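You operate a simulated robot arm through the tools that you are given. There is no shell and no other tool.

Carry out the task below with a simulated robot arm. There is one attempt and no reset: what you move stays moved.

TASK
Scan the film in the scanner, then park, switch off and lock the scanner.
Fine: unlock it before you switch it on; press Start once and Park once; leave the other buttons, dials and switches alone.

The check looks at the end state, three seconds after you hand in, the way a careful person would. Anything else that was tipped, shoved, dropped, spilled or broken makes it a failure.

THE ROBOT
A 7-joint arm with a fingered hand, fixed in place. Base frame: the origin is at the foot of the arm, x ahead of it, y to its left, z up. Lengths are in m, angles in rad, forces in N, time in s.
With the tool pointing down near the work surface it reaches from about 0.28 to 0.7 m from the base axis. Its first joint turns from -2.897 to 2.897 rad. Payload 4 kg.
The tool frame sits at the grasp point between the pads (the TCP): z along the fingers, y along the line on which they close. The tips reach 0.026 m beyond it. The gripper opens to 0.156 m. The gripper's body begins 0.073 m behind the TCP. The gripper is a hand of 4 fingers: y runs from the thumb to the fingers, the wrist lies at [0, 0, -0.239] in the tool frame.
Orientation is that of the tool frame in the base frame, as [roll, pitch, yaw] about the fixed x, y, z axes, in that order (R = Rz(yaw) Ry(pitch) Rx(roll)). With the fingers straight down and closing along the base's y, the tool's x points along the base's -x, its y along +y and its z along -z.

THE INTERFACE
- The arm moves only by the tool drive_tool. Its argument "increments" is a list of rows, each a list of 2 entries, a list of its own where there are three numbers: the shift along the tool's x, y, z in units of 100 mm (1.0 is 100 mm), then the turn, a rotation vector about the tool's x, y, z in units of 180 degrees (1.0 is 180 degrees). In form: [[[tx, ty, tz], [rx, ry, rz]], ...]. A call has 1 to 20 rows; each row is the pose to reach, as a shift and turn from the pose commanded when the call began, along the tool's axes at that moment. A call with a number of a shift or a turn outside -1 to 1 is refused whole. A row lasts 0.2 s, in which the tool goes at most 0.05 m and 0.15 rad; a call with a longer step from one row to the next is refused whole. A pose out of reach is approached as far as the arm can. The call stops where the force on the tool passes 40 N (or 10 N more than at its start, if that is more) or the arm is blocked; 0.2 s more then pass. In this call time passes only in rows, and 0.2 s behind the last. It gives the time, the measured TCP pose, the force on the tool (base axes), the opening and the grip force at its end, in the units of the frame above (readings bear some noise), with the torque about the TCP (base axes, N m) and any sound that the robot's microphone picked up, and new pictures: "pictures" is both (left out), scene, wrist or none.
- Cameras (640 x 400 px; columns grow to the right, rows downward): "scene" is fixed at [0.4006, -0.5009, 1.5606]; the picture's right is [1.00, -0.06, 0.00], its down [-0.04, -0.66, -0.75] and it looks along [0.05, 0.75, -0.66] (base axes); focal length 321 px, centre (320, 200). "wrist" rides on the gripper at [0.058, -0.058, -0.091] in the tool frame; the picture's right is [0.71, 0.71, 0.00], its down [-0.53, 0.53, -0.67] and it looks along [-0.47, 0.47, 0.74] (tool axes); focal length 265 px, centre (320, 200). There is no depth. A picture from a camera that has moved, and an enlarged one, comes with that camera's place and axes in the base frame and with its lens.
- finger_targets(finger1, finger2, finger3, thumb_bend): sets how far each is bent, from 0 (flat) to 1 (curled in); at 0.3 the hand is open as for a grip, at 0.7 the pads meet at the TCP. One left out holds its place. A second passes; each finger stops where it meets its share of the squeeze, and holds until it gets a number again. It is the only way to open and close the hand. It gives what a move gives, with no picture; readings hold the bend of each and the force on the fingers (four entries, about 0 where the hand has none), thumb and palm.
- close_up(camera, box): a new picture of the part [left, top, right, bottom] of that camera's present view, enlarged. The clock stands still meanwhile.
- finish_job(): hands the job in; it is judged then, once.

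Places have to be worked out from the pictures, the camera data and where the tool is seen. Open the gripper and draw the arm clear of the work before you hand the job in, unless the task says otherwise.

The tools are called after "Request:" as a command line: name --argument value ..., lists and objects as JSON in quotes. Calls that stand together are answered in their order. drive_tool: Moves the arm, as the interface text tells. Its arguments: {"type":"object","properties":{"increments":{"type":"array"},"pictures":{"type":"string","enum":["both","scene","wrist","none"]}},"required":["increments"]} The other tools are called the same way: finger_targets (finger1, finger2, finger3, thumb_bend) moves the fingers one by one; close_up (camera, box) takes an enlarged picture of a part of a camera's view; finish_job () hands the job in.

At the start:

```text
time_s: 0.0
tool_pos: [0.4564, 0.2605, 1.0824]
tool_rot: [3.141, 0.002, -3.141]
ft_force: [-0.3, 0.2, 1.3]
torque: [-0.02, -0.02, -0.01]
grip_width: 0.1559
grip_force: 0.1
shape: jaw
bend: [0.3, 0.3, 0.3, 0.3]
finger forces: [0.1, 0.0, 0.0, 0.0, 0.0, 0.0]
```

scene: 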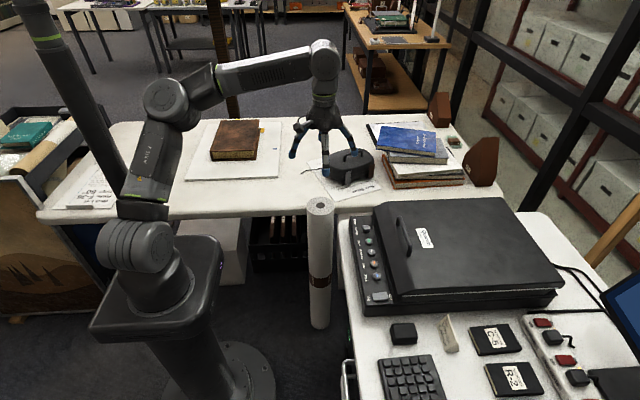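
wrist: 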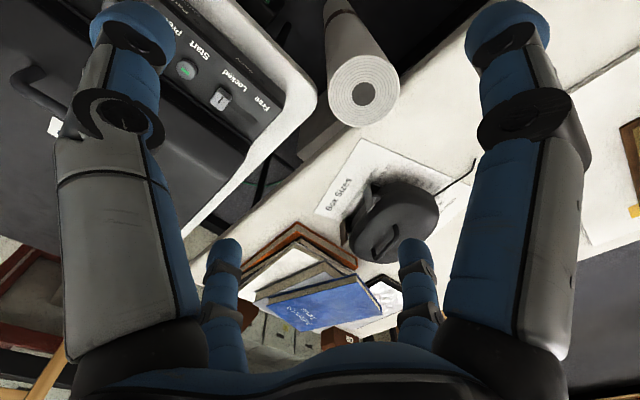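

I'll start by looking closely at the scanner and its controls in both camera views.

Request:
close_up --camera "scene" --box '[340, 190, 460, 320]'

Request:
close_up --camera "scene" --box '[340, 180, 640, 400]'

Request:
close_up --camera "wrist" --box '[100, 0, 340, 150]'

```text
3.08 times, centred on (400, 255) of scene
camera zoom: at [0.4006, -0.5009, 1.5606], right [1.0, -0.06, 0.0], down [-0.04, -0.66, -0.75], along [0.05, 0.75, -0.66], focal length 987 px, centre (74, 31)
```

zoom: 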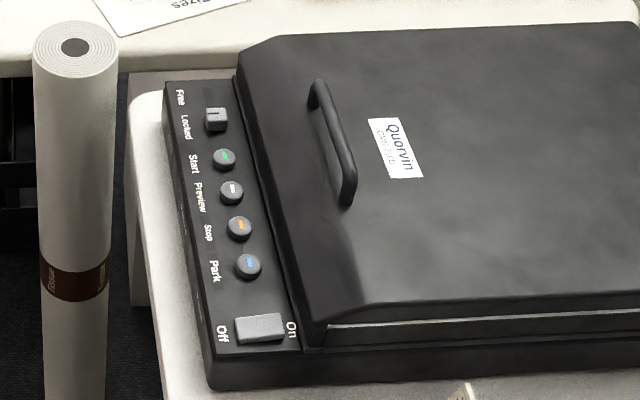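

```text
1.82 times, centred on (490, 290) of scene
camera zoom: at [0.4006, -0.5009, 1.5606], right [1.0, -0.06, 0.0], down [-0.04, -0.66, -0.75], along [0.05, 0.75, -0.66], focal length 583 px, centre (11, 36)
```

zoom: 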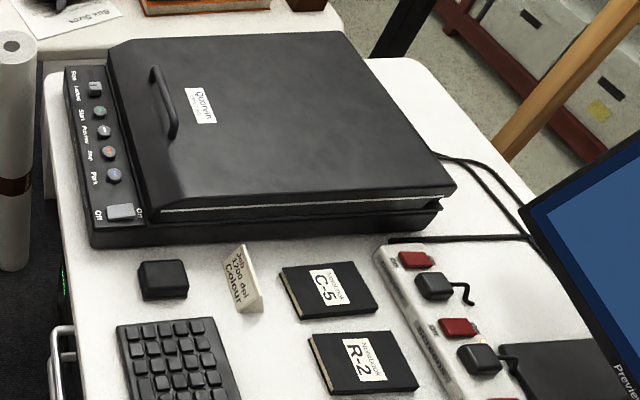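

```text
2.67 times, centred on (220, 75) of wrist
camera zoom: at [0.397, 0.202, 1.1742], right [-0.71, 0.71, 0.0], down [0.53, 0.53, 0.67], along [0.47, 0.47, -0.74], focal length 708 px, centre (587, 533)
```

zoom: 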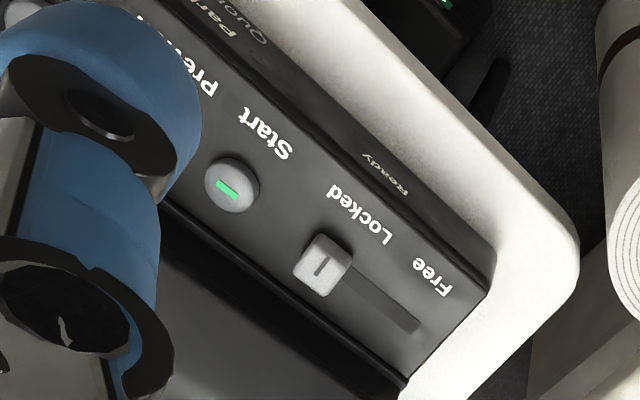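

The lock slider (at "Locked") looks to be near (0.596, 0.203, 0.807), the buttons run along -y at x≈0.596, and the power rocker is near (0.593, -0.04). Before going near it I'll see how the hand looks when all fingers but one are curled.

Request:
finger_targets --finger1 1.0 --finger2 0.6 --finger3 1.0 --thumb_bend 1.0

Request:
close_up --camera "wrist" --box '[0, 0, 640, 400]'

Request:
close_up --camera "scene" --box '[270, 80, 390, 200]'

```text
time_s: 1.0
tool_pos: [0.4545, 0.261, 1.0821]
tool_rot: [-3.141, 0.002, -3.141]
ft_force: [0.3, 0.0, -0.7]
torque: [0.01, 0.02, -0.02]
grip_width: 0.0002
grip_force: 0.1
shape: fingers
bend: [0.92, 0.6, 0.92, 0.91]
finger forces: [0.0, 0.1, 0.0, 0.0, 0.0, 0.0]
```

```text
1.00 times, centred on (320, 200) of wrist (not enlarged: the box is as wide or as high as the picture)
camera zoom: at [0.397, 0.202, 1.1742], right [-0.71, 0.71, 0.0], down [0.53, 0.53, 0.67], along [0.47, 0.47, -0.74], focal length 265 px, centre (320, 200)
```

zoom: 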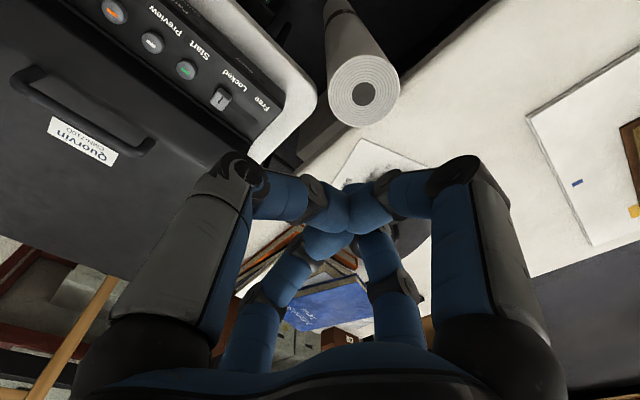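

```text
3.33 times, centred on (330, 140) of scene
camera zoom: at [0.4006, -0.5009, 1.5606], right [1.0, -0.06, 0.0], down [-0.04, -0.66, -0.75], along [0.05, 0.75, -0.66], focal length 1070 px, centre (287, 400)
```

zoom: 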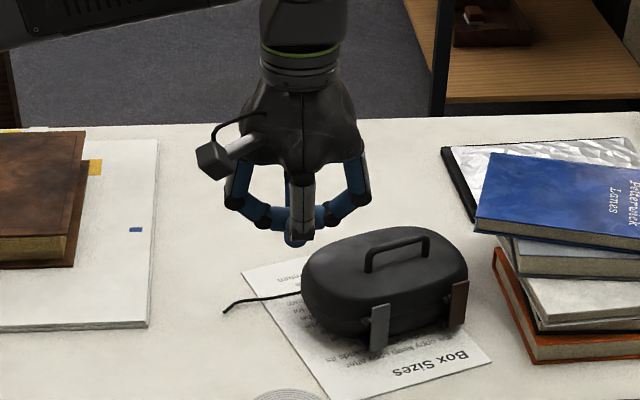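

The three curled fingers fold across the palm. I'll straighten finger2 a bit more to see which one it is and how far its tip reaches.

Request:
finger_targets --finger2 0.4

Request:
close_up --camera "wrist" --box '[0, 0, 640, 400]'

Request:
close_up --camera "scene" --box '[290, 90, 370, 170]'

```text
time_s: 2.0
tool_pos: [0.4552, 0.261, 1.0825]
tool_rot: [3.14, 0.001, 3.141]
ft_force: [-0.1, -0.3, 0.2]
torque: [0.04, -0.01, -0.02]
grip_width: 0.0
grip_force: 0.0
shape: fingers
bend: [0.92, 0.4, 0.92, 0.91]
finger forces: [0.1, 0.0, 0.1, 0.0, 0.1, 0.0]
```

```text
1.00 times, centred on (320, 200) of wrist (not enlarged: the box is as wide or as high as the picture)
camera zoom: at [0.397, 0.202, 1.1742], right [-0.71, 0.71, 0.0], down [0.53, 0.53, 0.67], along [0.47, 0.47, -0.74], focal length 265 px, centre (320, 200)
```

zoom: 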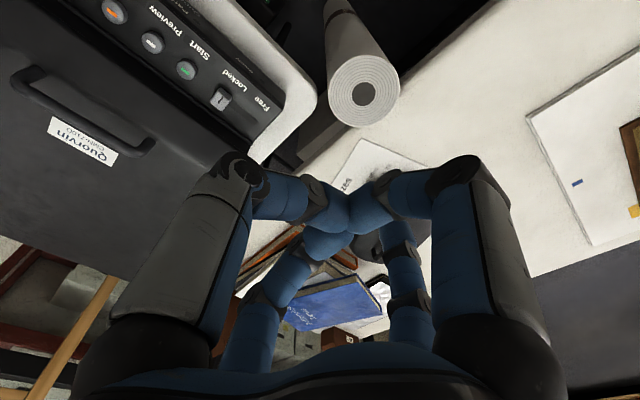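

```text
5.00 times, centred on (330, 130) of scene
camera zoom: at [0.4006, -0.5009, 1.5606], right [1.0, -0.06, 0.0], down [-0.04, -0.66, -0.75], along [0.05, 0.75, -0.66], focal length 1604 px, centre (270, 550)
```

zoom: 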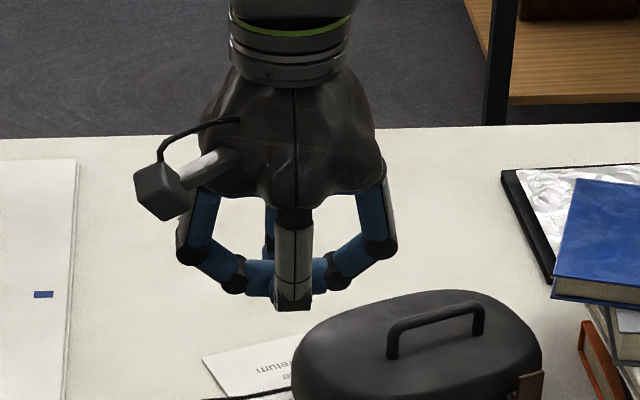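

Finger2 is opposite the thumb (base +y side). I'll yaw the hand 90° so finger2 faces base +x, which keeps the rest of the hand off the lid when pressing the panel.

Request:
drive_tool --increments '[[[0, 0, 0], [0, 0, 0.045]], [[0, 0, 0], [0, 0, 0.09]], [[0, 0, 0], [0, 0, 0.135]], [[0, 0, 0], [0, 0, 0.18]], [[0, 0, 0], [0, 0, 0.225]], [[0, 0, 0], [0, 0, 0.27]], [[0, 0, 0], [0, 0, 0.315]], [[0, 0, 0], [0, 0, 0.36]], [[0, 0, 0], [0, 0, 0.405]], [[0, 0, 0], [0, 0, 0.45]], [[0, 0, 0], [0, 0, 0.48]], [[0, 0, 0], [0, 0, 0.5]]]' --pictures "both"

```text
time_s: 4.6
tool_pos: [0.456, 0.2608, 1.0837]
tool_rot: [3.141, -0.001, 1.57]
ft_force: [0.4, 0.1, -0.2]
torque: [-0.02, -0.02, 0.02]
grip_width: 0.0001
grip_force: 0.0
shape: fingers
bend: [0.92, 0.4, 0.92, 0.91]
finger forces: [0.0, 0.0, 0.0, 0.0, 0.0, 0.0]
camera wrist: at [0.3973, 0.3179, 1.1743], right [0.71, 0.71, 0.0], down [0.52, -0.53, 0.67], along [0.47, -0.47, -0.74], focal length 265 px, centre (320, 200)
```

scene: 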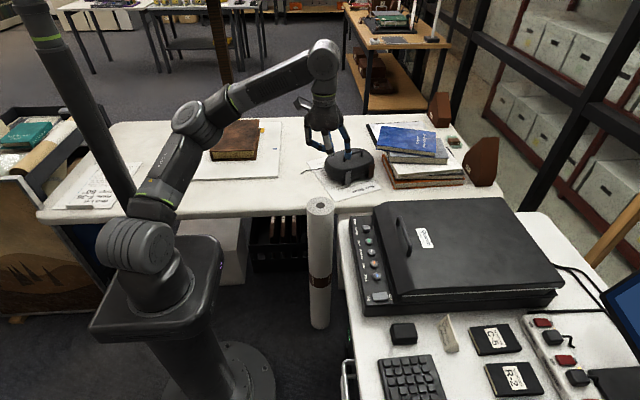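
wrist: 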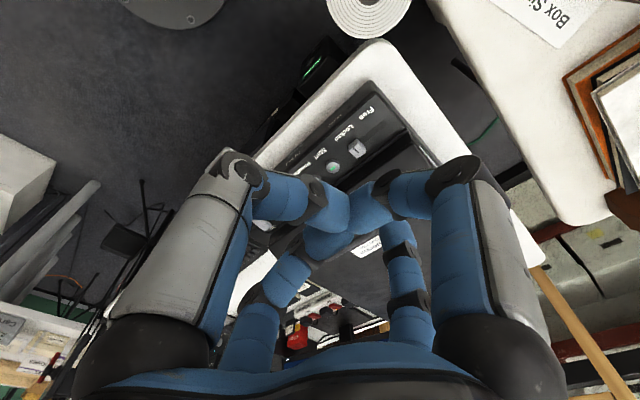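

Request:
close_up --camera "scene" --box '[290, 90, 370, 170]'

Request:
close_up --camera "wrist" --box '[240, 20, 460, 160]'

```text
5.00 times, centred on (330, 130) of scene
camera zoom: at [0.4006, -0.5009, 1.5606], right [1.0, -0.06, 0.0], down [-0.04, -0.66, -0.75], along [0.05, 0.75, -0.66], focal length 1604 px, centre (270, 550)
```

zoom: 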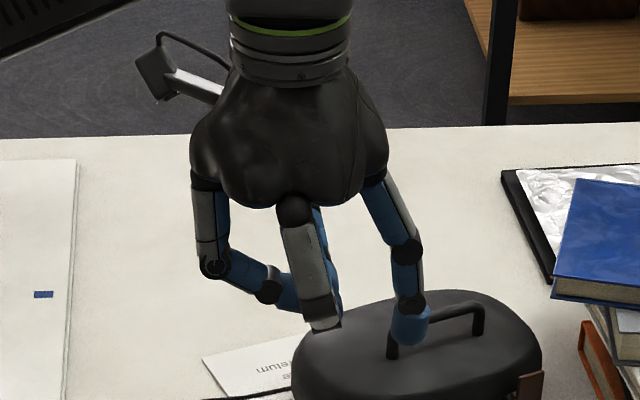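

```text
2.86 times, centred on (350, 90) of wrist
camera zoom: at [0.3973, 0.3179, 1.1743], right [0.71, 0.71, 0.0], down [0.52, -0.53, 0.67], along [0.47, -0.47, -0.74], focal length 758 px, centre (234, 514)
```

zoom: 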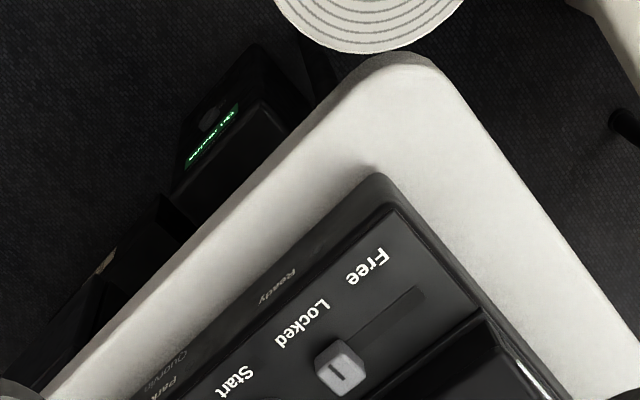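

Finger2 now faces base +x, with its tip about 0.07 m out in x and 0.037 m below the TCP. The tool axes are now x=+y base, y=+x base, z=down. I'll move over the panel at a safe height.

Request:
drive_tool --increments '[[[-0.13, 0.11, 0.1], [0, 0, 0]], [[-0.27, 0.22, 0.25], [0, 0, 0]], [[-0.4, 0.33, 0.4], [0, 0, 0]], [[-0.53, 0.45, 0.55], [0, 0, 0]], [[-0.67, 0.56, 0.7], [0, 0, 0]], [[-0.75, 0.64, 0.85], [0, 0, 0]], [[-0.78, 0.66, 0.95], [0, 0, 0]]]' --pictures "both"

Request:
close_up --camera "scene" --box '[330, 160, 450, 320]'

```text
time_s: 6.2
tool_pos: [0.521, 0.1819, 0.9879]
tool_rot: [3.14, -0.002, 1.571]
ft_force: [-0.4, 0.5, -0.6]
torque: [0.01, 0.02, 0.0]
grip_width: 0.0
grip_force: 0.1
shape: fingers
bend: [0.92, 0.4, 0.92, 0.91]
finger forces: [0.0, 0.1, 0.0, 0.1, 0.0, 0.1]
camera wrist: at [0.4635, 0.2396, 1.0795], right [0.71, 0.71, 0.0], down [0.53, -0.53, 0.67], along [0.47, -0.47, -0.74], focal length 265 px, centre (320, 200)
```

scene: 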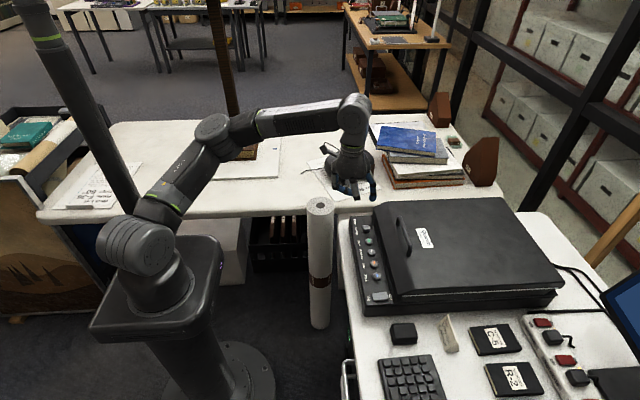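
wrist: 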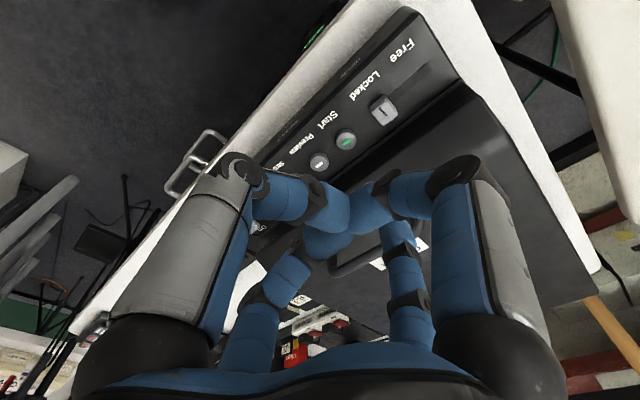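

```text
2.50 times, centred on (390, 240) of scene
camera zoom: at [0.4006, -0.5009, 1.5606], right [1.0, -0.06, 0.0], down [-0.04, -0.66, -0.75], along [0.05, 0.75, -0.66], focal length 802 px, centre (145, 100)
```

zoom: 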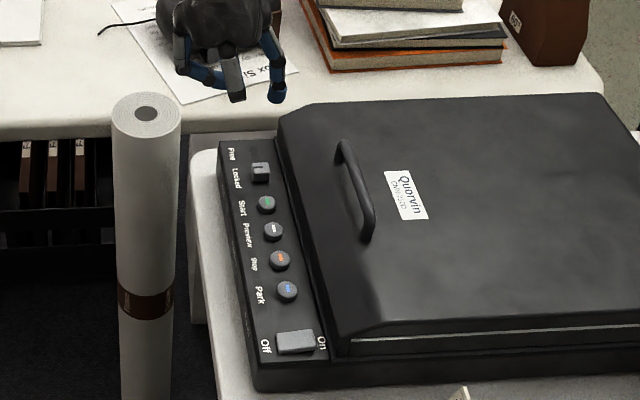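

The hand is clear above the panel. I'll enlarge the lock/Start area and the fingertip to measure them.

Request:
close_up --camera "scene" --box '[345, 215, 393, 245]'

Request:
close_up --camera "wrist" --box '[300, 20, 460, 170]'

Request:
close_up --camera "scene" --box '[340, 165, 404, 205]'

Request:
close_up --camera "scene" --box '[352, 280, 400, 310]'

```text
13.33 times, centred on (369, 230) of scene
camera zoom: at [0.4006, -0.5009, 1.5606], right [1.0, -0.06, 0.0], down [-0.04, -0.66, -0.75], along [0.05, 0.75, -0.66], focal length 4278 px, centre (-333, -200)
```

zoom: 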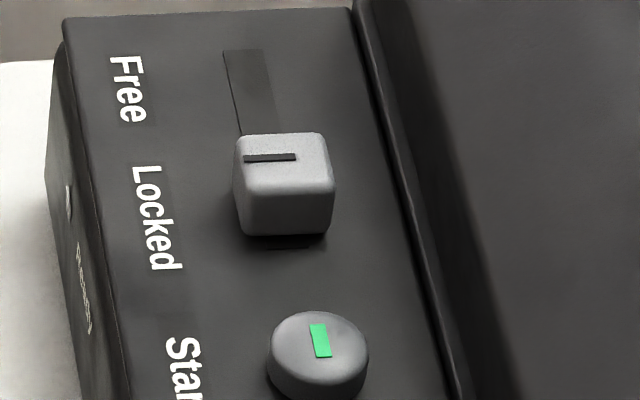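

```text
2.67 times, centred on (380, 95) of wrist
camera zoom: at [0.4635, 0.2396, 1.0795], right [0.71, 0.71, 0.0], down [0.53, -0.53, 0.67], along [0.47, -0.47, -0.74], focal length 708 px, centre (160, 480)
```

zoom: 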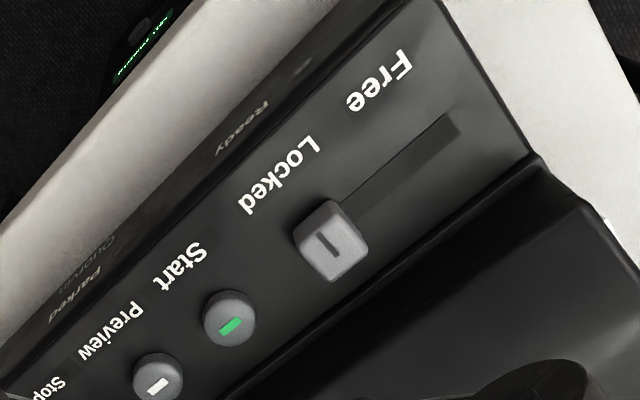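

```text
10.00 times, centred on (372, 185) of scene
camera zoom: at [0.4006, -0.5009, 1.5606], right [1.0, -0.06, 0.0], down [-0.04, -0.66, -0.75], along [0.05, 0.75, -0.66], focal length 3209 px, centre (-200, 350)
```

zoom: 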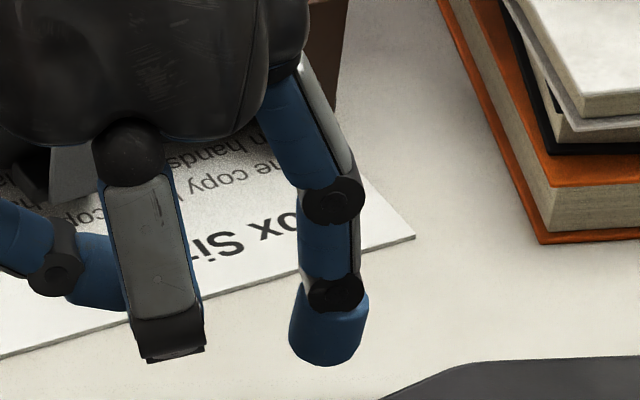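

```text
13.33 times, centred on (376, 295) of scene
camera zoom: at [0.4006, -0.5009, 1.5606], right [1.0, -0.06, 0.0], down [-0.04, -0.66, -0.75], along [0.05, 0.75, -0.66], focal length 4278 px, centre (-427, -1067)
```

zoom: 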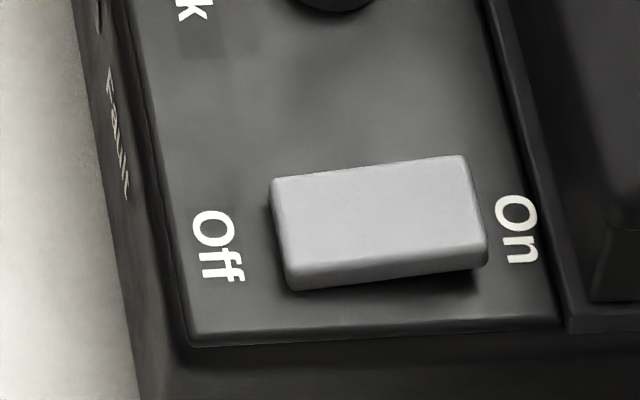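

The knob is about 22×22×15 mm, with a gap of about 30 mm to the Start button. The rocker currently sits at Off. I'll lower the fingertip toward that gap, stopping about 4 cm above it to check alignment.

Request:
drive_tool --increments '[[[-0.01, 0.0, 0.2], [0, 0, 0]], [[-0.02, 0.0, 0.4], [0, 0, 0]], [[-0.02, 0.0, 0.6], [0, 0, 0]], [[-0.02, 0.0, 0.8], [0, 0, 0]], [[-0.02, 0.0, 0.95], [0, 0, 0]], [[-0.02, 0.0, 1.0], [0, 0, 0]]]' --pictures "wrist"

Request:
close_up --camera "scene" --box '[333, 200, 397, 250]'

```text
time_s: 7.6
tool_pos: [0.5215, 0.1806, 0.8874]
tool_rot: [3.142, 0.0, 1.571]
ft_force: [0.4, 0.7, 0.6]
torque: [0.0, -0.01, -0.01]
grip_width: 0.0
grip_force: 0.1
shape: fingers
bend: [0.92, 0.4, 0.92, 0.91]
finger forces: [0.1, 0.0, 0.0, 0.0, 0.1, 0.0]
camera wrist: at [0.4632, 0.2383, 0.9791], right [0.71, 0.71, 0.0], down [0.53, -0.53, 0.67], along [0.47, -0.47, -0.74], focal length 265 px, centre (320, 200)
```

wrist: 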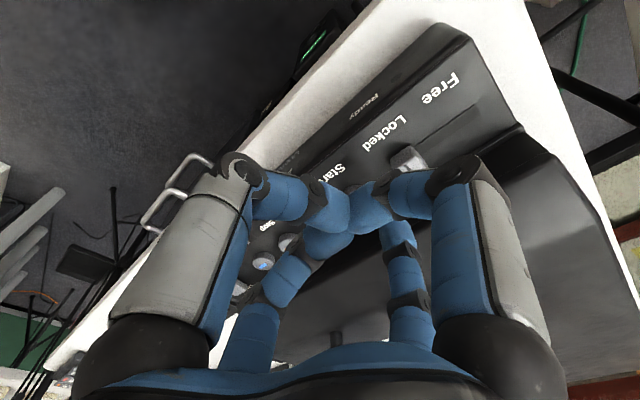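

```text
8.00 times, centred on (365, 225) of scene
camera zoom: at [0.4006, -0.5009, 1.5606], right [1.0, -0.06, 0.0], down [-0.04, -0.66, -0.75], along [0.05, 0.75, -0.66], focal length 2567 px, centre (-40, 0)
```

zoom: 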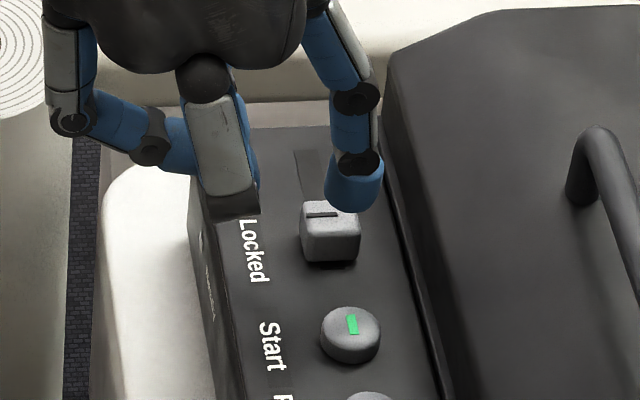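

The fingertip looks to be over the gap, slightly closer to the knob, with the tip bottom at about 0.854 and the panel at about 0.80. I'll lower 40 mm more in small steps and check.

Request:
drive_tool --increments '[[[0, 0, 0.1], [0, 0, 0]], [[0, 0, 0.2], [0, 0, 0]], [[0, 0, 0.3], [0, 0, 0]], [[0, 0, 0.36], [0, 0, 0]], [[0, 0, 0.4], [0, 0, 0]]]' --pictures "none"

Request:
close_up --camera "scene" --box '[341, 210, 389, 245]'

```text
time_s: 8.8
tool_pos: [0.5213, 0.1797, 0.8483]
tool_rot: [3.141, 0.0, 1.571]
ft_force: [-0.7, 0.8, -0.1]
torque: [0.03, -0.05, 0.02]
grip_width: 0.0
grip_force: 0.1
shape: fingers
bend: [0.92, 0.4, 0.92, 0.91]
finger forces: [0.0, 0.0, 0.1, 0.0, 0.0, 0.1]
```

```text
11.43 times, centred on (365, 228) of scene
camera zoom: at [0.4006, -0.5009, 1.5606], right [1.0, -0.06, 0.0], down [-0.04, -0.66, -0.75], along [0.05, 0.75, -0.66], focal length 3667 px, centre (-194, -114)
```

zoom: 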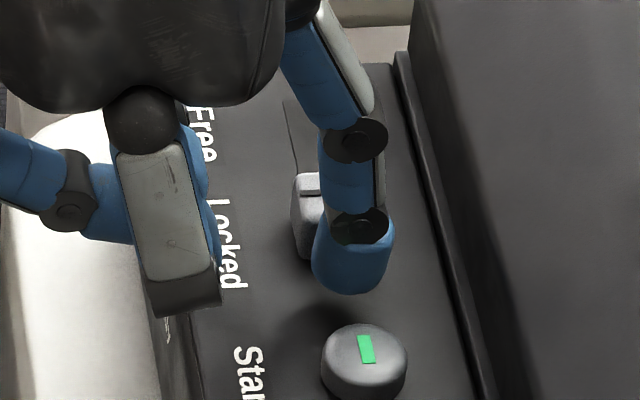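

The tip is in the gap with room on both sides. I'll lower another 6 mm, then push toward +y (tool +x) in small steps and watch the force.

Request:
drive_tool --increments '[[[0, -0.01, 0.03], [0, 0, 0]], [[0, -0.01, 0.06], [0, 0, 0]], [[0.03, -0.01, 0.06], [0, 0, 0]], [[0.06, -0.01, 0.06], [0, 0, 0]], [[0.09, -0.01, 0.06], [0, 0, 0]], [[0.12, -0.01, 0.06], [0, 0, 0]], [[0.15, -0.01, 0.06], [0, 0, 0]], [[0.18, -0.01, 0.06], [0, 0, 0]], [[0.21, -0.01, 0.06], [0, 0, 0]]]' --pictures "none"

Request:
close_up --camera "scene" --box '[341, 210, 389, 245]'

```text
time_s: 10.8
tool_pos: [0.5205, 0.2021, 0.8426]
tool_rot: [-3.141, 0.001, 1.571]
ft_force: [1.2, -0.4, -0.4]
torque: [-0.04, 0.01, -0.03]
grip_width: 0.0002
grip_force: 0.5
shape: fingers
bend: [0.92, 0.4, 0.92, 0.91]
finger forces: [0.0, 0.4, 0.0, 0.1, 0.0, 0.1]
```

```text
11.43 times, centred on (365, 228) of scene
camera zoom: at [0.4006, -0.5009, 1.5606], right [1.0, -0.06, 0.0], down [-0.04, -0.66, -0.75], along [0.05, 0.75, -0.66], focal length 3667 px, centre (-194, -114)
```

zoom: 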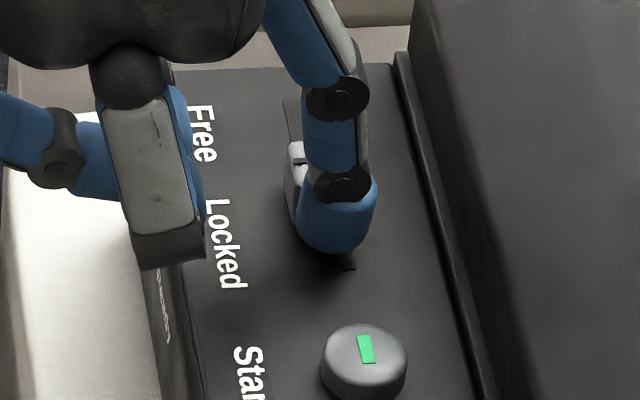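

The knob is sliding (the slot is showing behind it) with low force. I estimate about 20–23 mm remains to Free, so I'll keep pushing.

Request:
drive_tool --increments '[[[0.03, 0, 0], [0, 0, 0]], [[0.06, 0, 0], [0, 0, 0]], [[0.09, 0, 0], [0, 0, 0]], [[0.12, 0, 0], [0, 0, 0]], [[0.15, 0, 0], [0, 0, 0]], [[0.18, 0, 0], [0, 0, 0]], [[0.2, 0, 0], [0, 0, 0]]]' --pictures "none"

Request:
close_up --camera "scene" --box '[341, 210, 389, 245]'

Request:
close_up --camera "wrist" --box '[240, 0, 540, 190]'

```text
time_s: 12.4
tool_pos: [0.5202, 0.2215, 0.8416]
tool_rot: [3.14, 0.0, 1.571]
ft_force: [0.5, -0.4, -0.6]
torque: [0.0, -0.01, -0.05]
grip_width: 0.0003
grip_force: 0.4
shape: fingers
bend: [0.92, 0.4, 0.92, 0.91]
finger forces: [0.0, 0.5, 0.0, 0.1, 0.1, 0.0]
```

```text
11.43 times, centred on (365, 228) of scene
camera zoom: at [0.4006, -0.5009, 1.5606], right [1.0, -0.06, 0.0], down [-0.04, -0.66, -0.75], along [0.05, 0.75, -0.66], focal length 3667 px, centre (-194, -114)
```

zoom: 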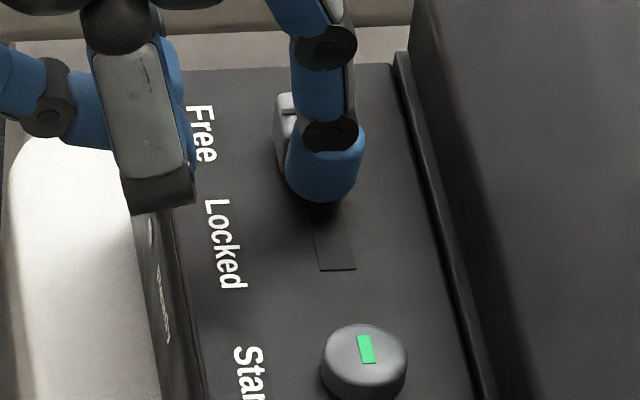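

```text
2.11 times, centred on (390, 95) of wrist
camera zoom: at [0.4622, 0.2789, 0.9334], right [0.71, 0.71, 0.0], down [0.53, -0.53, 0.67], along [0.47, -0.47, -0.74], focal length 559 px, centre (173, 421)
```

zoom: 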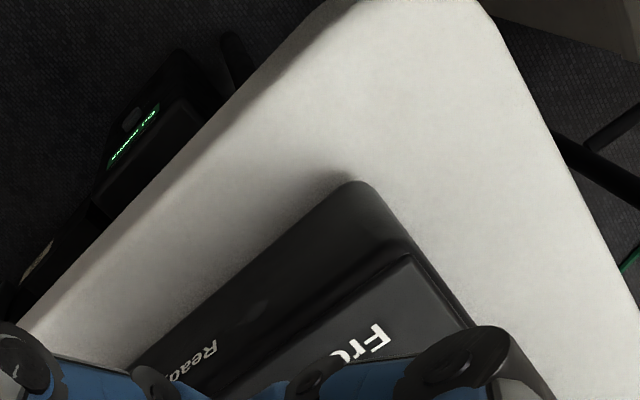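

Knob centre should be near y=0.243 now, with a few millimetres left. I'll nudge on in millimetre steps, watching for the end stop.

Request:
drive_tool --increments '[[[0.01, 0, 0], [0, 0, 0]], [[0.02, 0, 0], [0, 0, 0]], [[0.03, 0, 0], [0, 0, 0]], [[0.04, 0, 0], [0, 0, 0]]]' --pictures "none"

Request:
close_up --camera "scene" --box '[341, 210, 389, 245]'

```text
time_s: 13.4
tool_pos: [0.5202, 0.2256, 0.843]
tool_rot: [3.139, 0.0, 1.572]
ft_force: [-0.2, 0.5, -0.5]
torque: [-0.02, 0.02, 0.0]
grip_width: 0.0002
grip_force: 0.1
shape: fingers
bend: [0.92, 0.4, 0.92, 0.91]
finger forces: [0.1, 0.0, 0.1, 0.1, 0.0, 0.1]
```

```text
11.43 times, centred on (365, 228) of scene
camera zoom: at [0.4006, -0.5009, 1.5606], right [1.0, -0.06, 0.0], down [-0.04, -0.66, -0.75], along [0.05, 0.75, -0.66], focal length 3667 px, centre (-194, -114)
```

zoom: 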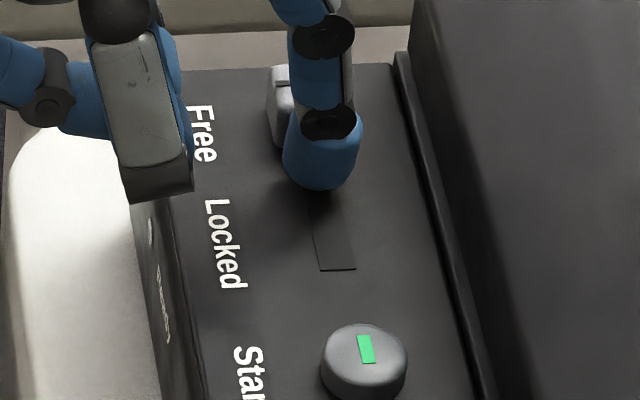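

The finger force dropped to zero and the knob moved ahead of the tip, so it may have snapped to its end. I'll back off slightly, lift and check.

Request:
drive_tool --increments '[[[-0.03, 0, 0], [0, 0, 0]], [[-0.03, 0, -0.1], [0, 0, 0]], [[-0.03, 0, -0.25], [0, 0, 0]], [[-0.1, 0, -0.45], [0, 0, 0]], [[-0.3, 0, -0.6], [0, 0, 0]], [[-0.6, 0, -0.75], [0, 0, 0]], [[-0.8, 0, -0.75], [0, 0, 0]]]' --pictures "wrist"

Request:
close_up --camera "scene" --box '[341, 210, 389, 245]'

```text
time_s: 15.0
tool_pos: [0.521, 0.1449, 0.917]
tool_rot: [3.141, 0.0, 1.57]
ft_force: [-0.3, -0.3, -0.1]
torque: [0.01, 0.0, 0.0]
grip_width: 0.0
grip_force: 0.0
shape: fingers
bend: [0.92, 0.4, 0.92, 0.91]
finger forces: [0.1, 0.0, 0.1, 0.1, 0.0, 0.1]
camera wrist: at [0.4624, 0.2026, 1.0091], right [0.71, 0.71, 0.0], down [0.53, -0.53, 0.67], along [0.47, -0.47, -0.74], focal length 265 px, centre (320, 200)
```

wrist: 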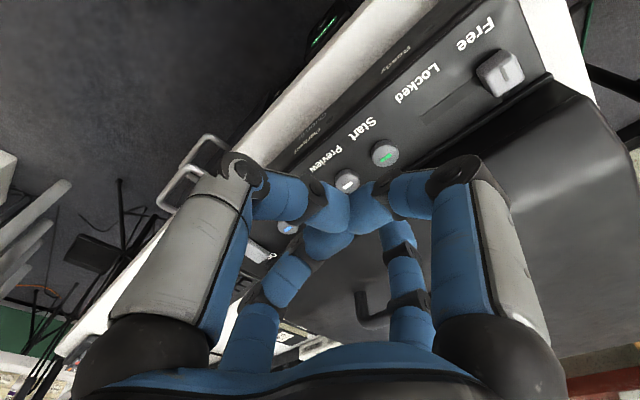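

```text
11.43 times, centred on (365, 228) of scene
camera zoom: at [0.4006, -0.5009, 1.5606], right [1.0, -0.06, 0.0], down [-0.04, -0.66, -0.75], along [0.05, 0.75, -0.66], focal length 3667 px, centre (-194, -114)
```

zoom: 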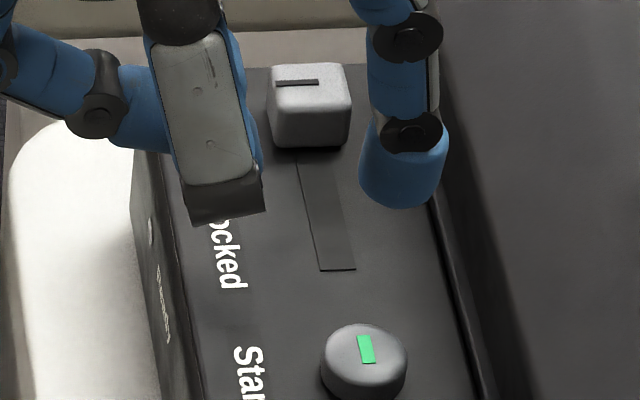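

The lock is at Free. Next is the power rocker: its centre is around y≈-0.04, with the raised On half on the +x side, so I'll carry the tip along the panel at safe height, first part now.

Request:
drive_tool --increments '[[[-0.2, 0.01, 0], [0, 0, 0]], [[-0.4, 0.03, 0], [0, 0, 0]], [[-0.6, 0.05, 0], [0, 0, 0]], [[-0.8, 0.07, 0], [0, 0, 0]], [[-0.95, 0.075, 0], [0, 0, 0]]]' --pictures "none"

Request:
drive_tool --increments '[[[-0.2, 0, 0], [0, 0, 0]], [[-0.4, 0, 0], [0, 0, 0]], [[-0.6, 0, 0], [0, 0, 0]], [[-0.8, 0, 0], [0, 0, 0]], [[-0.915, 0, 0], [0, 0, 0]]]' --pictures "both"

Request:
close_up --camera "scene" --box '[344, 265, 408, 315]'

```text
time_s: 16.2
tool_pos: [0.5279, 0.0494, 0.9167]
tool_rot: [3.138, -0.001, 1.571]
ft_force: [0.0, 0.2, 0.2]
torque: [0.0, -0.02, 0.01]
grip_width: 0.0001
grip_force: 0.0
shape: fingers
bend: [0.92, 0.4, 0.92, 0.91]
finger forces: [0.1, 0.0, 0.1, 0.0, 0.0, 0.1]
```

```text
time_s: 17.4
tool_pos: [0.5282, -0.0406, 0.9158]
tool_rot: [3.14, 0.0, 1.571]
ft_force: [0.5, 0.3, -0.3]
torque: [0.03, 0.01, 0.04]
grip_width: 0.0
grip_force: 0.0
shape: fingers
bend: [0.92, 0.4, 0.92, 0.91]
finger forces: [0.1, 0.0, 0.1, 0.0, 0.0, 0.1]
camera wrist: at [0.4701, 0.0163, 1.0078], right [0.71, 0.71, 0.0], down [0.53, -0.53, 0.67], along [0.47, -0.47, -0.74], focal length 265 px, centre (320, 200)
```

scene: 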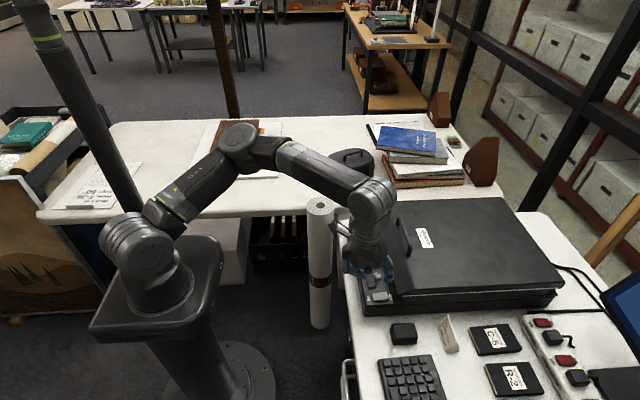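
wrist: 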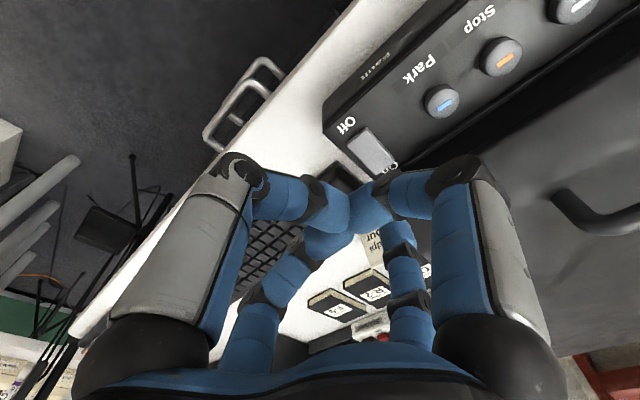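

```text
8.00 times, centred on (376, 290) of scene
camera zoom: at [0.4006, -0.5009, 1.5606], right [1.0, -0.06, 0.0], down [-0.04, -0.66, -0.75], along [0.05, 0.75, -0.66], focal length 2567 px, centre (-128, -520)
```

zoom: 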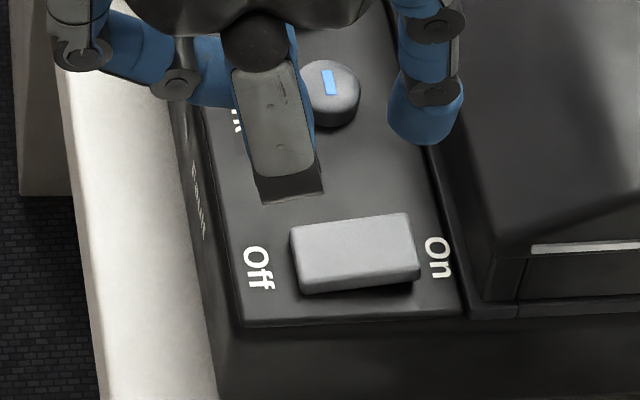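

The tip should land on the On half of the rocker when lowered. I'll descend 55 mm and check before pressing.

Request:
drive_tool --increments '[[[0, 0, 0.12], [0, 0, 0]], [[0, 0, 0.25], [0, 0, 0]], [[0, 0, 0.38], [0, 0, 0]], [[0, 0, 0.48], [0, 0, 0]], [[0, 0, 0.55], [0, 0, 0]]]' --pictures "none"

Request:
close_up --camera "scene" --box '[344, 265, 408, 315]'

```text
time_s: 18.6
tool_pos: [0.5281, -0.0407, 0.8616]
tool_rot: [3.141, -0.001, 1.571]
ft_force: [-0.2, -0.9, -0.3]
torque: [0.0, -0.02, -0.02]
grip_width: 0.0
grip_force: 0.0
shape: fingers
bend: [0.92, 0.4, 0.92, 0.91]
finger forces: [0.0, 0.0, 0.1, 0.1, 0.0, 0.0]
```

```text
8.00 times, centred on (376, 290) of scene
camera zoom: at [0.4006, -0.5009, 1.5606], right [1.0, -0.06, 0.0], down [-0.04, -0.66, -0.75], along [0.05, 0.75, -0.66], focal length 2567 px, centre (-128, -520)
```

zoom: 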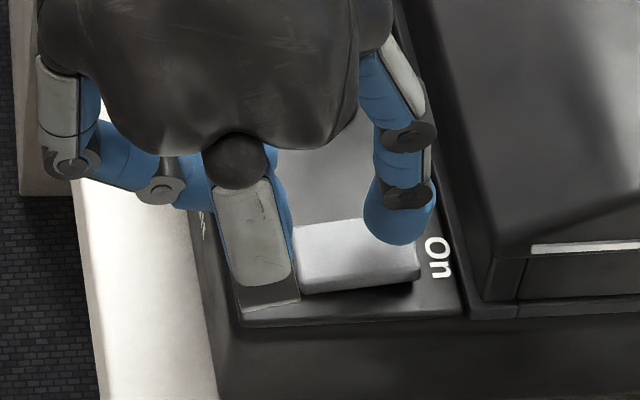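

The tip is aligned over the On half. I'll lower in 2 mm steps and watch for contact.

Request:
drive_tool --increments '[[[0.01, 0, 0.02], [0, 0, 0]], [[0.01, 0, 0.04], [0, 0, 0]], [[0.01, 0, 0.06], [0, 0, 0]], [[0.01, 0, 0.08], [0, 0, 0]], [[0.01, 0, 0.1], [0, 0, 0]], [[0.01, 0, 0.12], [0, 0, 0]], [[0.01, 0, 0.14], [0, 0, 0]]]' --pictures "none"

Request:
close_up --camera "scene" --box '[344, 265, 408, 315]'

```text
time_s: 20.2
tool_pos: [0.5292, -0.0389, 0.8489]
tool_rot: [3.141, 0.0, 1.572]
ft_force: [-0.2, 0.9, 0.3]
torque: [-0.01, -0.12, 0.01]
grip_width: 0.0
grip_force: 0.5
shape: fingers
bend: [0.92, 0.4, 0.92, 0.91]
finger forces: [0.0, 0.9, 0.0, 0.0, 0.0, 0.0]
```

```text
8.00 times, centred on (376, 290) of scene
camera zoom: at [0.4006, -0.5009, 1.5606], right [1.0, -0.06, 0.0], down [-0.04, -0.66, -0.75], along [0.05, 0.75, -0.66], focal length 2567 px, centre (-128, -520)
```

zoom: 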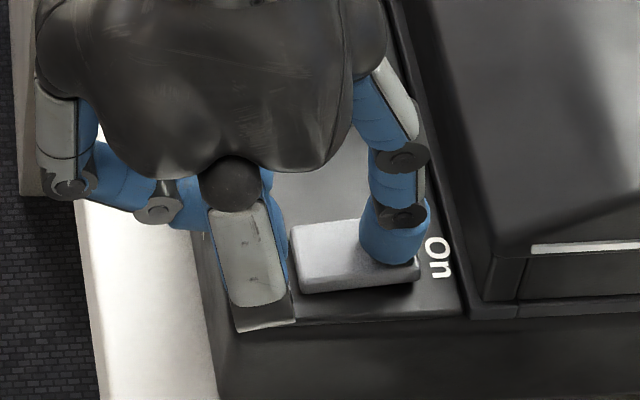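

Light contact is now registering on finger2 (0.9 N). I'll press on in 1 mm steps until the rocker flips.

Request:
drive_tool --increments '[[[0, 0, 0.01], [0, 0, 0]], [[0, 0, 0.02], [0, 0, 0]], [[0, 0, 0.03], [0, 0, 0]], [[0, 0, 0.04], [0, 0, 0]]]' --pictures "none"

Request:
close_up --camera "scene" --box '[344, 265, 408, 315]'

```text
time_s: 21.2
tool_pos: [0.5297, -0.0404, 0.8443]
tool_rot: [3.141, 0.0, 1.573]
ft_force: [-0.8, 0.6, 4.9]
torque: [0.04, -0.34, 0.05]
grip_width: 0.0
grip_force: 2.3
shape: fingers
bend: [0.92, 0.4, 0.92, 0.91]
finger forces: [0.0, 4.8, 0.0, 0.0, 0.1, 0.0]
```

```text
8.00 times, centred on (376, 290) of scene
camera zoom: at [0.4006, -0.5009, 1.5606], right [1.0, -0.06, 0.0], down [-0.04, -0.66, -0.75], along [0.05, 0.75, -0.66], focal length 2567 px, centre (-128, -520)
```

zoom: 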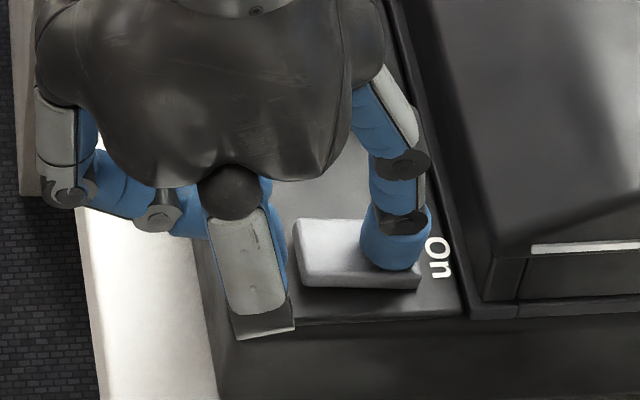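

The rocker is tilting toward On (about 5 N). I'll continue pressing a few millimetres.

Request:
drive_tool --increments '[[[0, 0, 0.01], [0, 0, 0]], [[0, 0, 0.02], [0, 0, 0]], [[0, 0, 0.03], [0, 0, 0]]]' --pictures "none"

Request:
close_up --camera "scene" --box '[344, 265, 408, 315]'

```text
time_s: 22.0
tool_pos: [0.5273, -0.0412, 0.8416]
tool_rot: [3.138, -0.001, 1.57]
ft_force: [-2.6, 0.1, 19.2]
torque: [0.03, -1.43, 0.01]
grip_width: 0.0
grip_force: 9.4
shape: fingers
bend: [0.92, 0.37, 0.92, 0.91]
finger forces: [0.1, 19.1, 0.1, 0.1, 0.1, 0.1]
```

```text
8.00 times, centred on (376, 290) of scene
camera zoom: at [0.4006, -0.5009, 1.5606], right [1.0, -0.06, 0.0], down [-0.04, -0.66, -0.75], along [0.05, 0.75, -0.66], focal length 2567 px, centre (-128, -520)
```

zoom: 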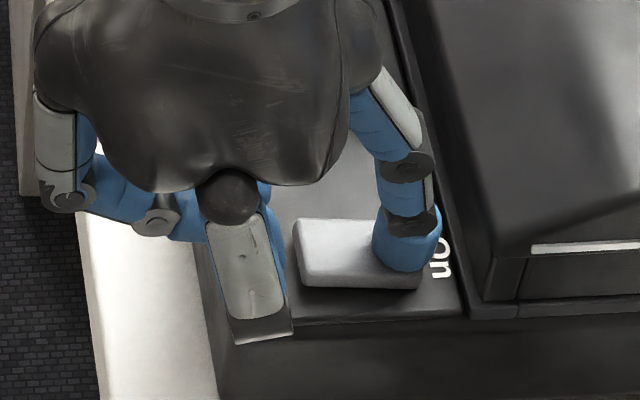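

Force rose to 19 N and the finger is yielding, so the rocker may be at its stop. I'll lift straight up and look.

Request:
drive_tool --increments '[[[0, 0, -0.05], [0, 0, 0]], [[0, 0, -0.2], [0, 0, 0]], [[0, 0, -0.4], [0, 0, 0]], [[0, 0, -0.6], [0, 0, 0]], [[0, 0, -0.75], [0, 0, 0]]]' --pictures "both"

Request:
close_up --camera "scene" --box '[352, 280, 400, 310]'

Request:
close_up --camera "wrist" --box '[300, 0, 640, 190]'

```text
time_s: 23.2
tool_pos: [0.5282, -0.0393, 0.9173]
tool_rot: [-3.141, 0.0, 1.57]
ft_force: [0.3, 0.2, 1.0]
torque: [0.01, 0.0, -0.02]
grip_width: 0.0
grip_force: 0.1
shape: fingers
bend: [0.92, 0.4, 0.92, 0.91]
finger forces: [0.0, 0.0, 0.0, 0.0, 0.1, 0.0]
camera wrist: at [0.4697, 0.0178, 1.0071], right [0.71, 0.71, 0.0], down [0.53, -0.53, 0.67], along [0.47, -0.47, -0.74], focal length 265 px, centre (320, 200)
```

scene: 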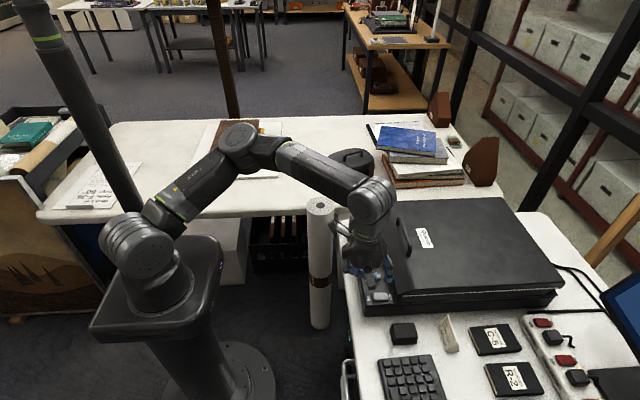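
wrist: 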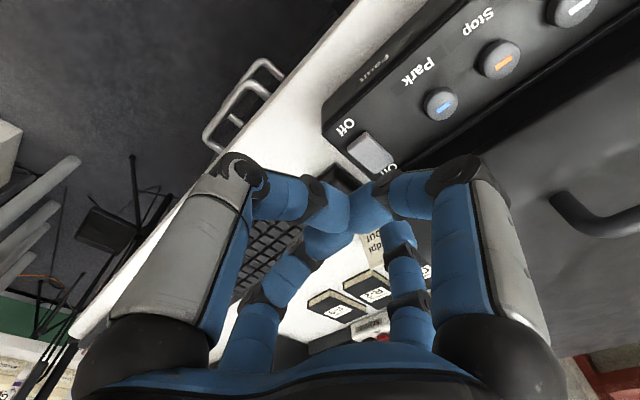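

```text
13.33 times, centred on (376, 295) of scene
camera zoom: at [0.4006, -0.5009, 1.5606], right [1.0, -0.06, 0.0], down [-0.04, -0.66, -0.75], along [0.05, 0.75, -0.66], focal length 4278 px, centre (-427, -1067)
```

zoom: 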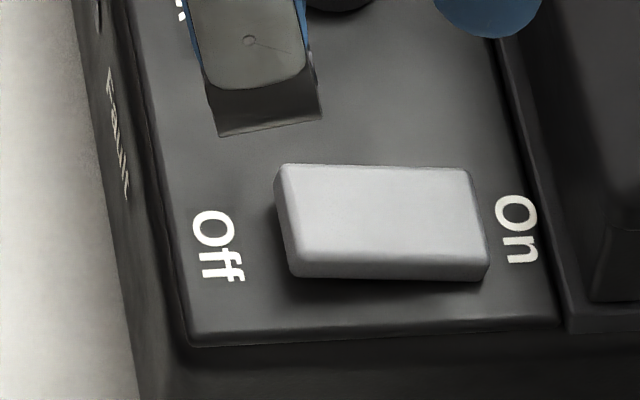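

```text
1.88 times, centred on (470, 95) of wrist
camera zoom: at [0.4697, 0.0178, 1.0071], right [0.71, 0.71, 0.0], down [0.53, -0.53, 0.67], along [0.47, -0.47, -0.74], focal length 500 px, centre (38, 398)
```

zoom: 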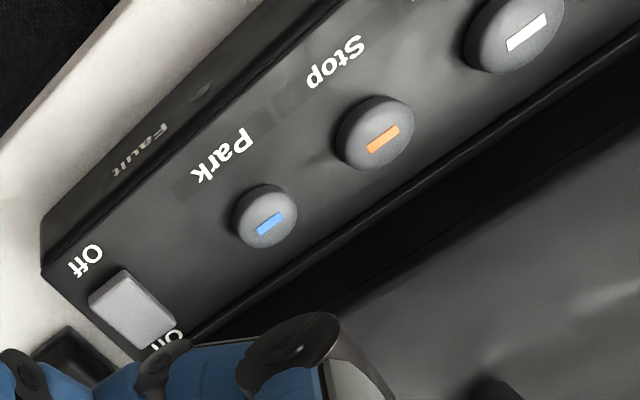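

The rocker is now at On (Off side raised). I'll check the indicator lamps on the front face.

Request:
close_up --camera "scene" --box '[341, 215, 373, 235]'

Request:
close_up --camera "scene" --box '[335, 225, 383, 305]'

Request:
close_up --camera "scene" --box '[560, 260, 640, 400]'

Request:
close_up --camera "scene" --box '[400, 300, 500, 360]'

```text
16.00 times, centred on (357, 225) of scene
camera zoom: at [0.4006, -0.5009, 1.5606], right [1.0, -0.06, 0.0], down [-0.04, -0.66, -0.75], along [0.05, 0.75, -0.66], focal length 5134 px, centre (-272, -200)
```

zoom: 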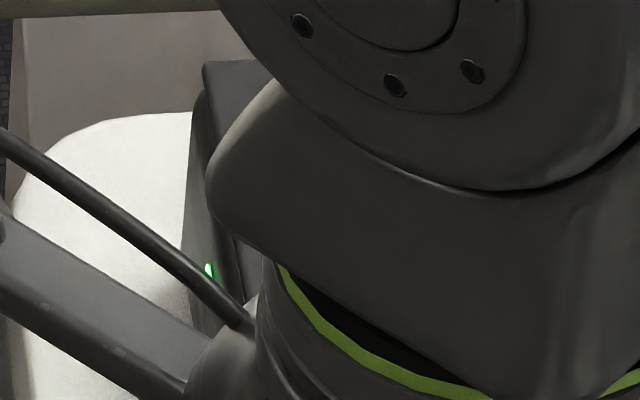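

```text
5.00 times, centred on (359, 265) of scene
camera zoom: at [0.4006, -0.5009, 1.5606], right [1.0, -0.06, 0.0], down [-0.04, -0.66, -0.75], along [0.05, 0.75, -0.66], focal length 1604 px, centre (125, -125)
```

zoom: 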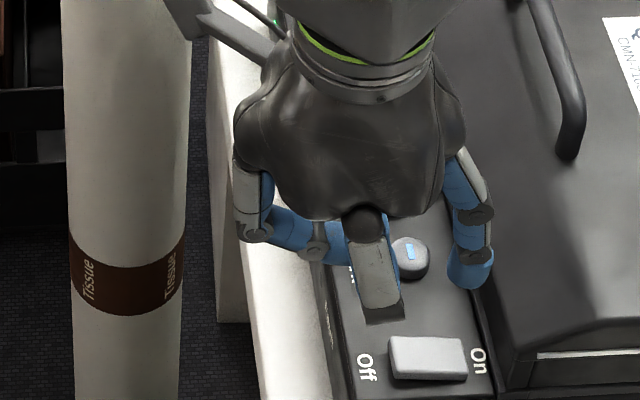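

```text
2.86 times, centred on (600, 330) of scene
camera zoom: at [0.4006, -0.5009, 1.5606], right [1.0, -0.06, 0.0], down [-0.04, -0.66, -0.75], along [0.05, 0.75, -0.66], focal length 917 px, centre (-480, -171)
```

zoom: 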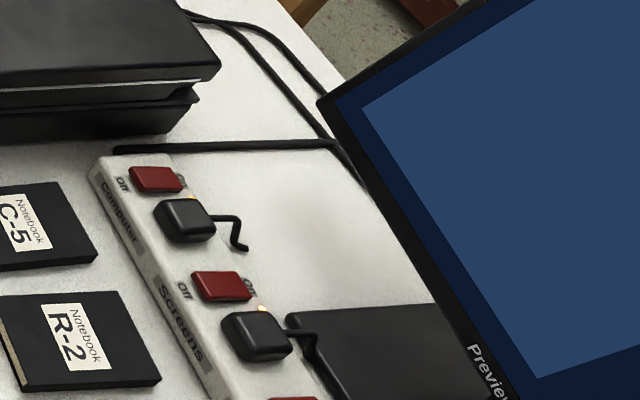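

```text
6.40 times, centred on (450, 330) of scene
camera zoom: at [0.4006, -0.5009, 1.5606], right [1.0, -0.06, 0.0], down [-0.04, -0.66, -0.75], along [0.05, 0.75, -0.66], focal length 2054 px, centre (-512, -632)
```

zoom: 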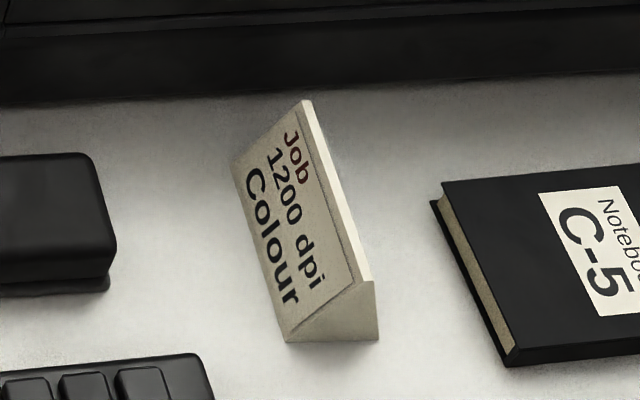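

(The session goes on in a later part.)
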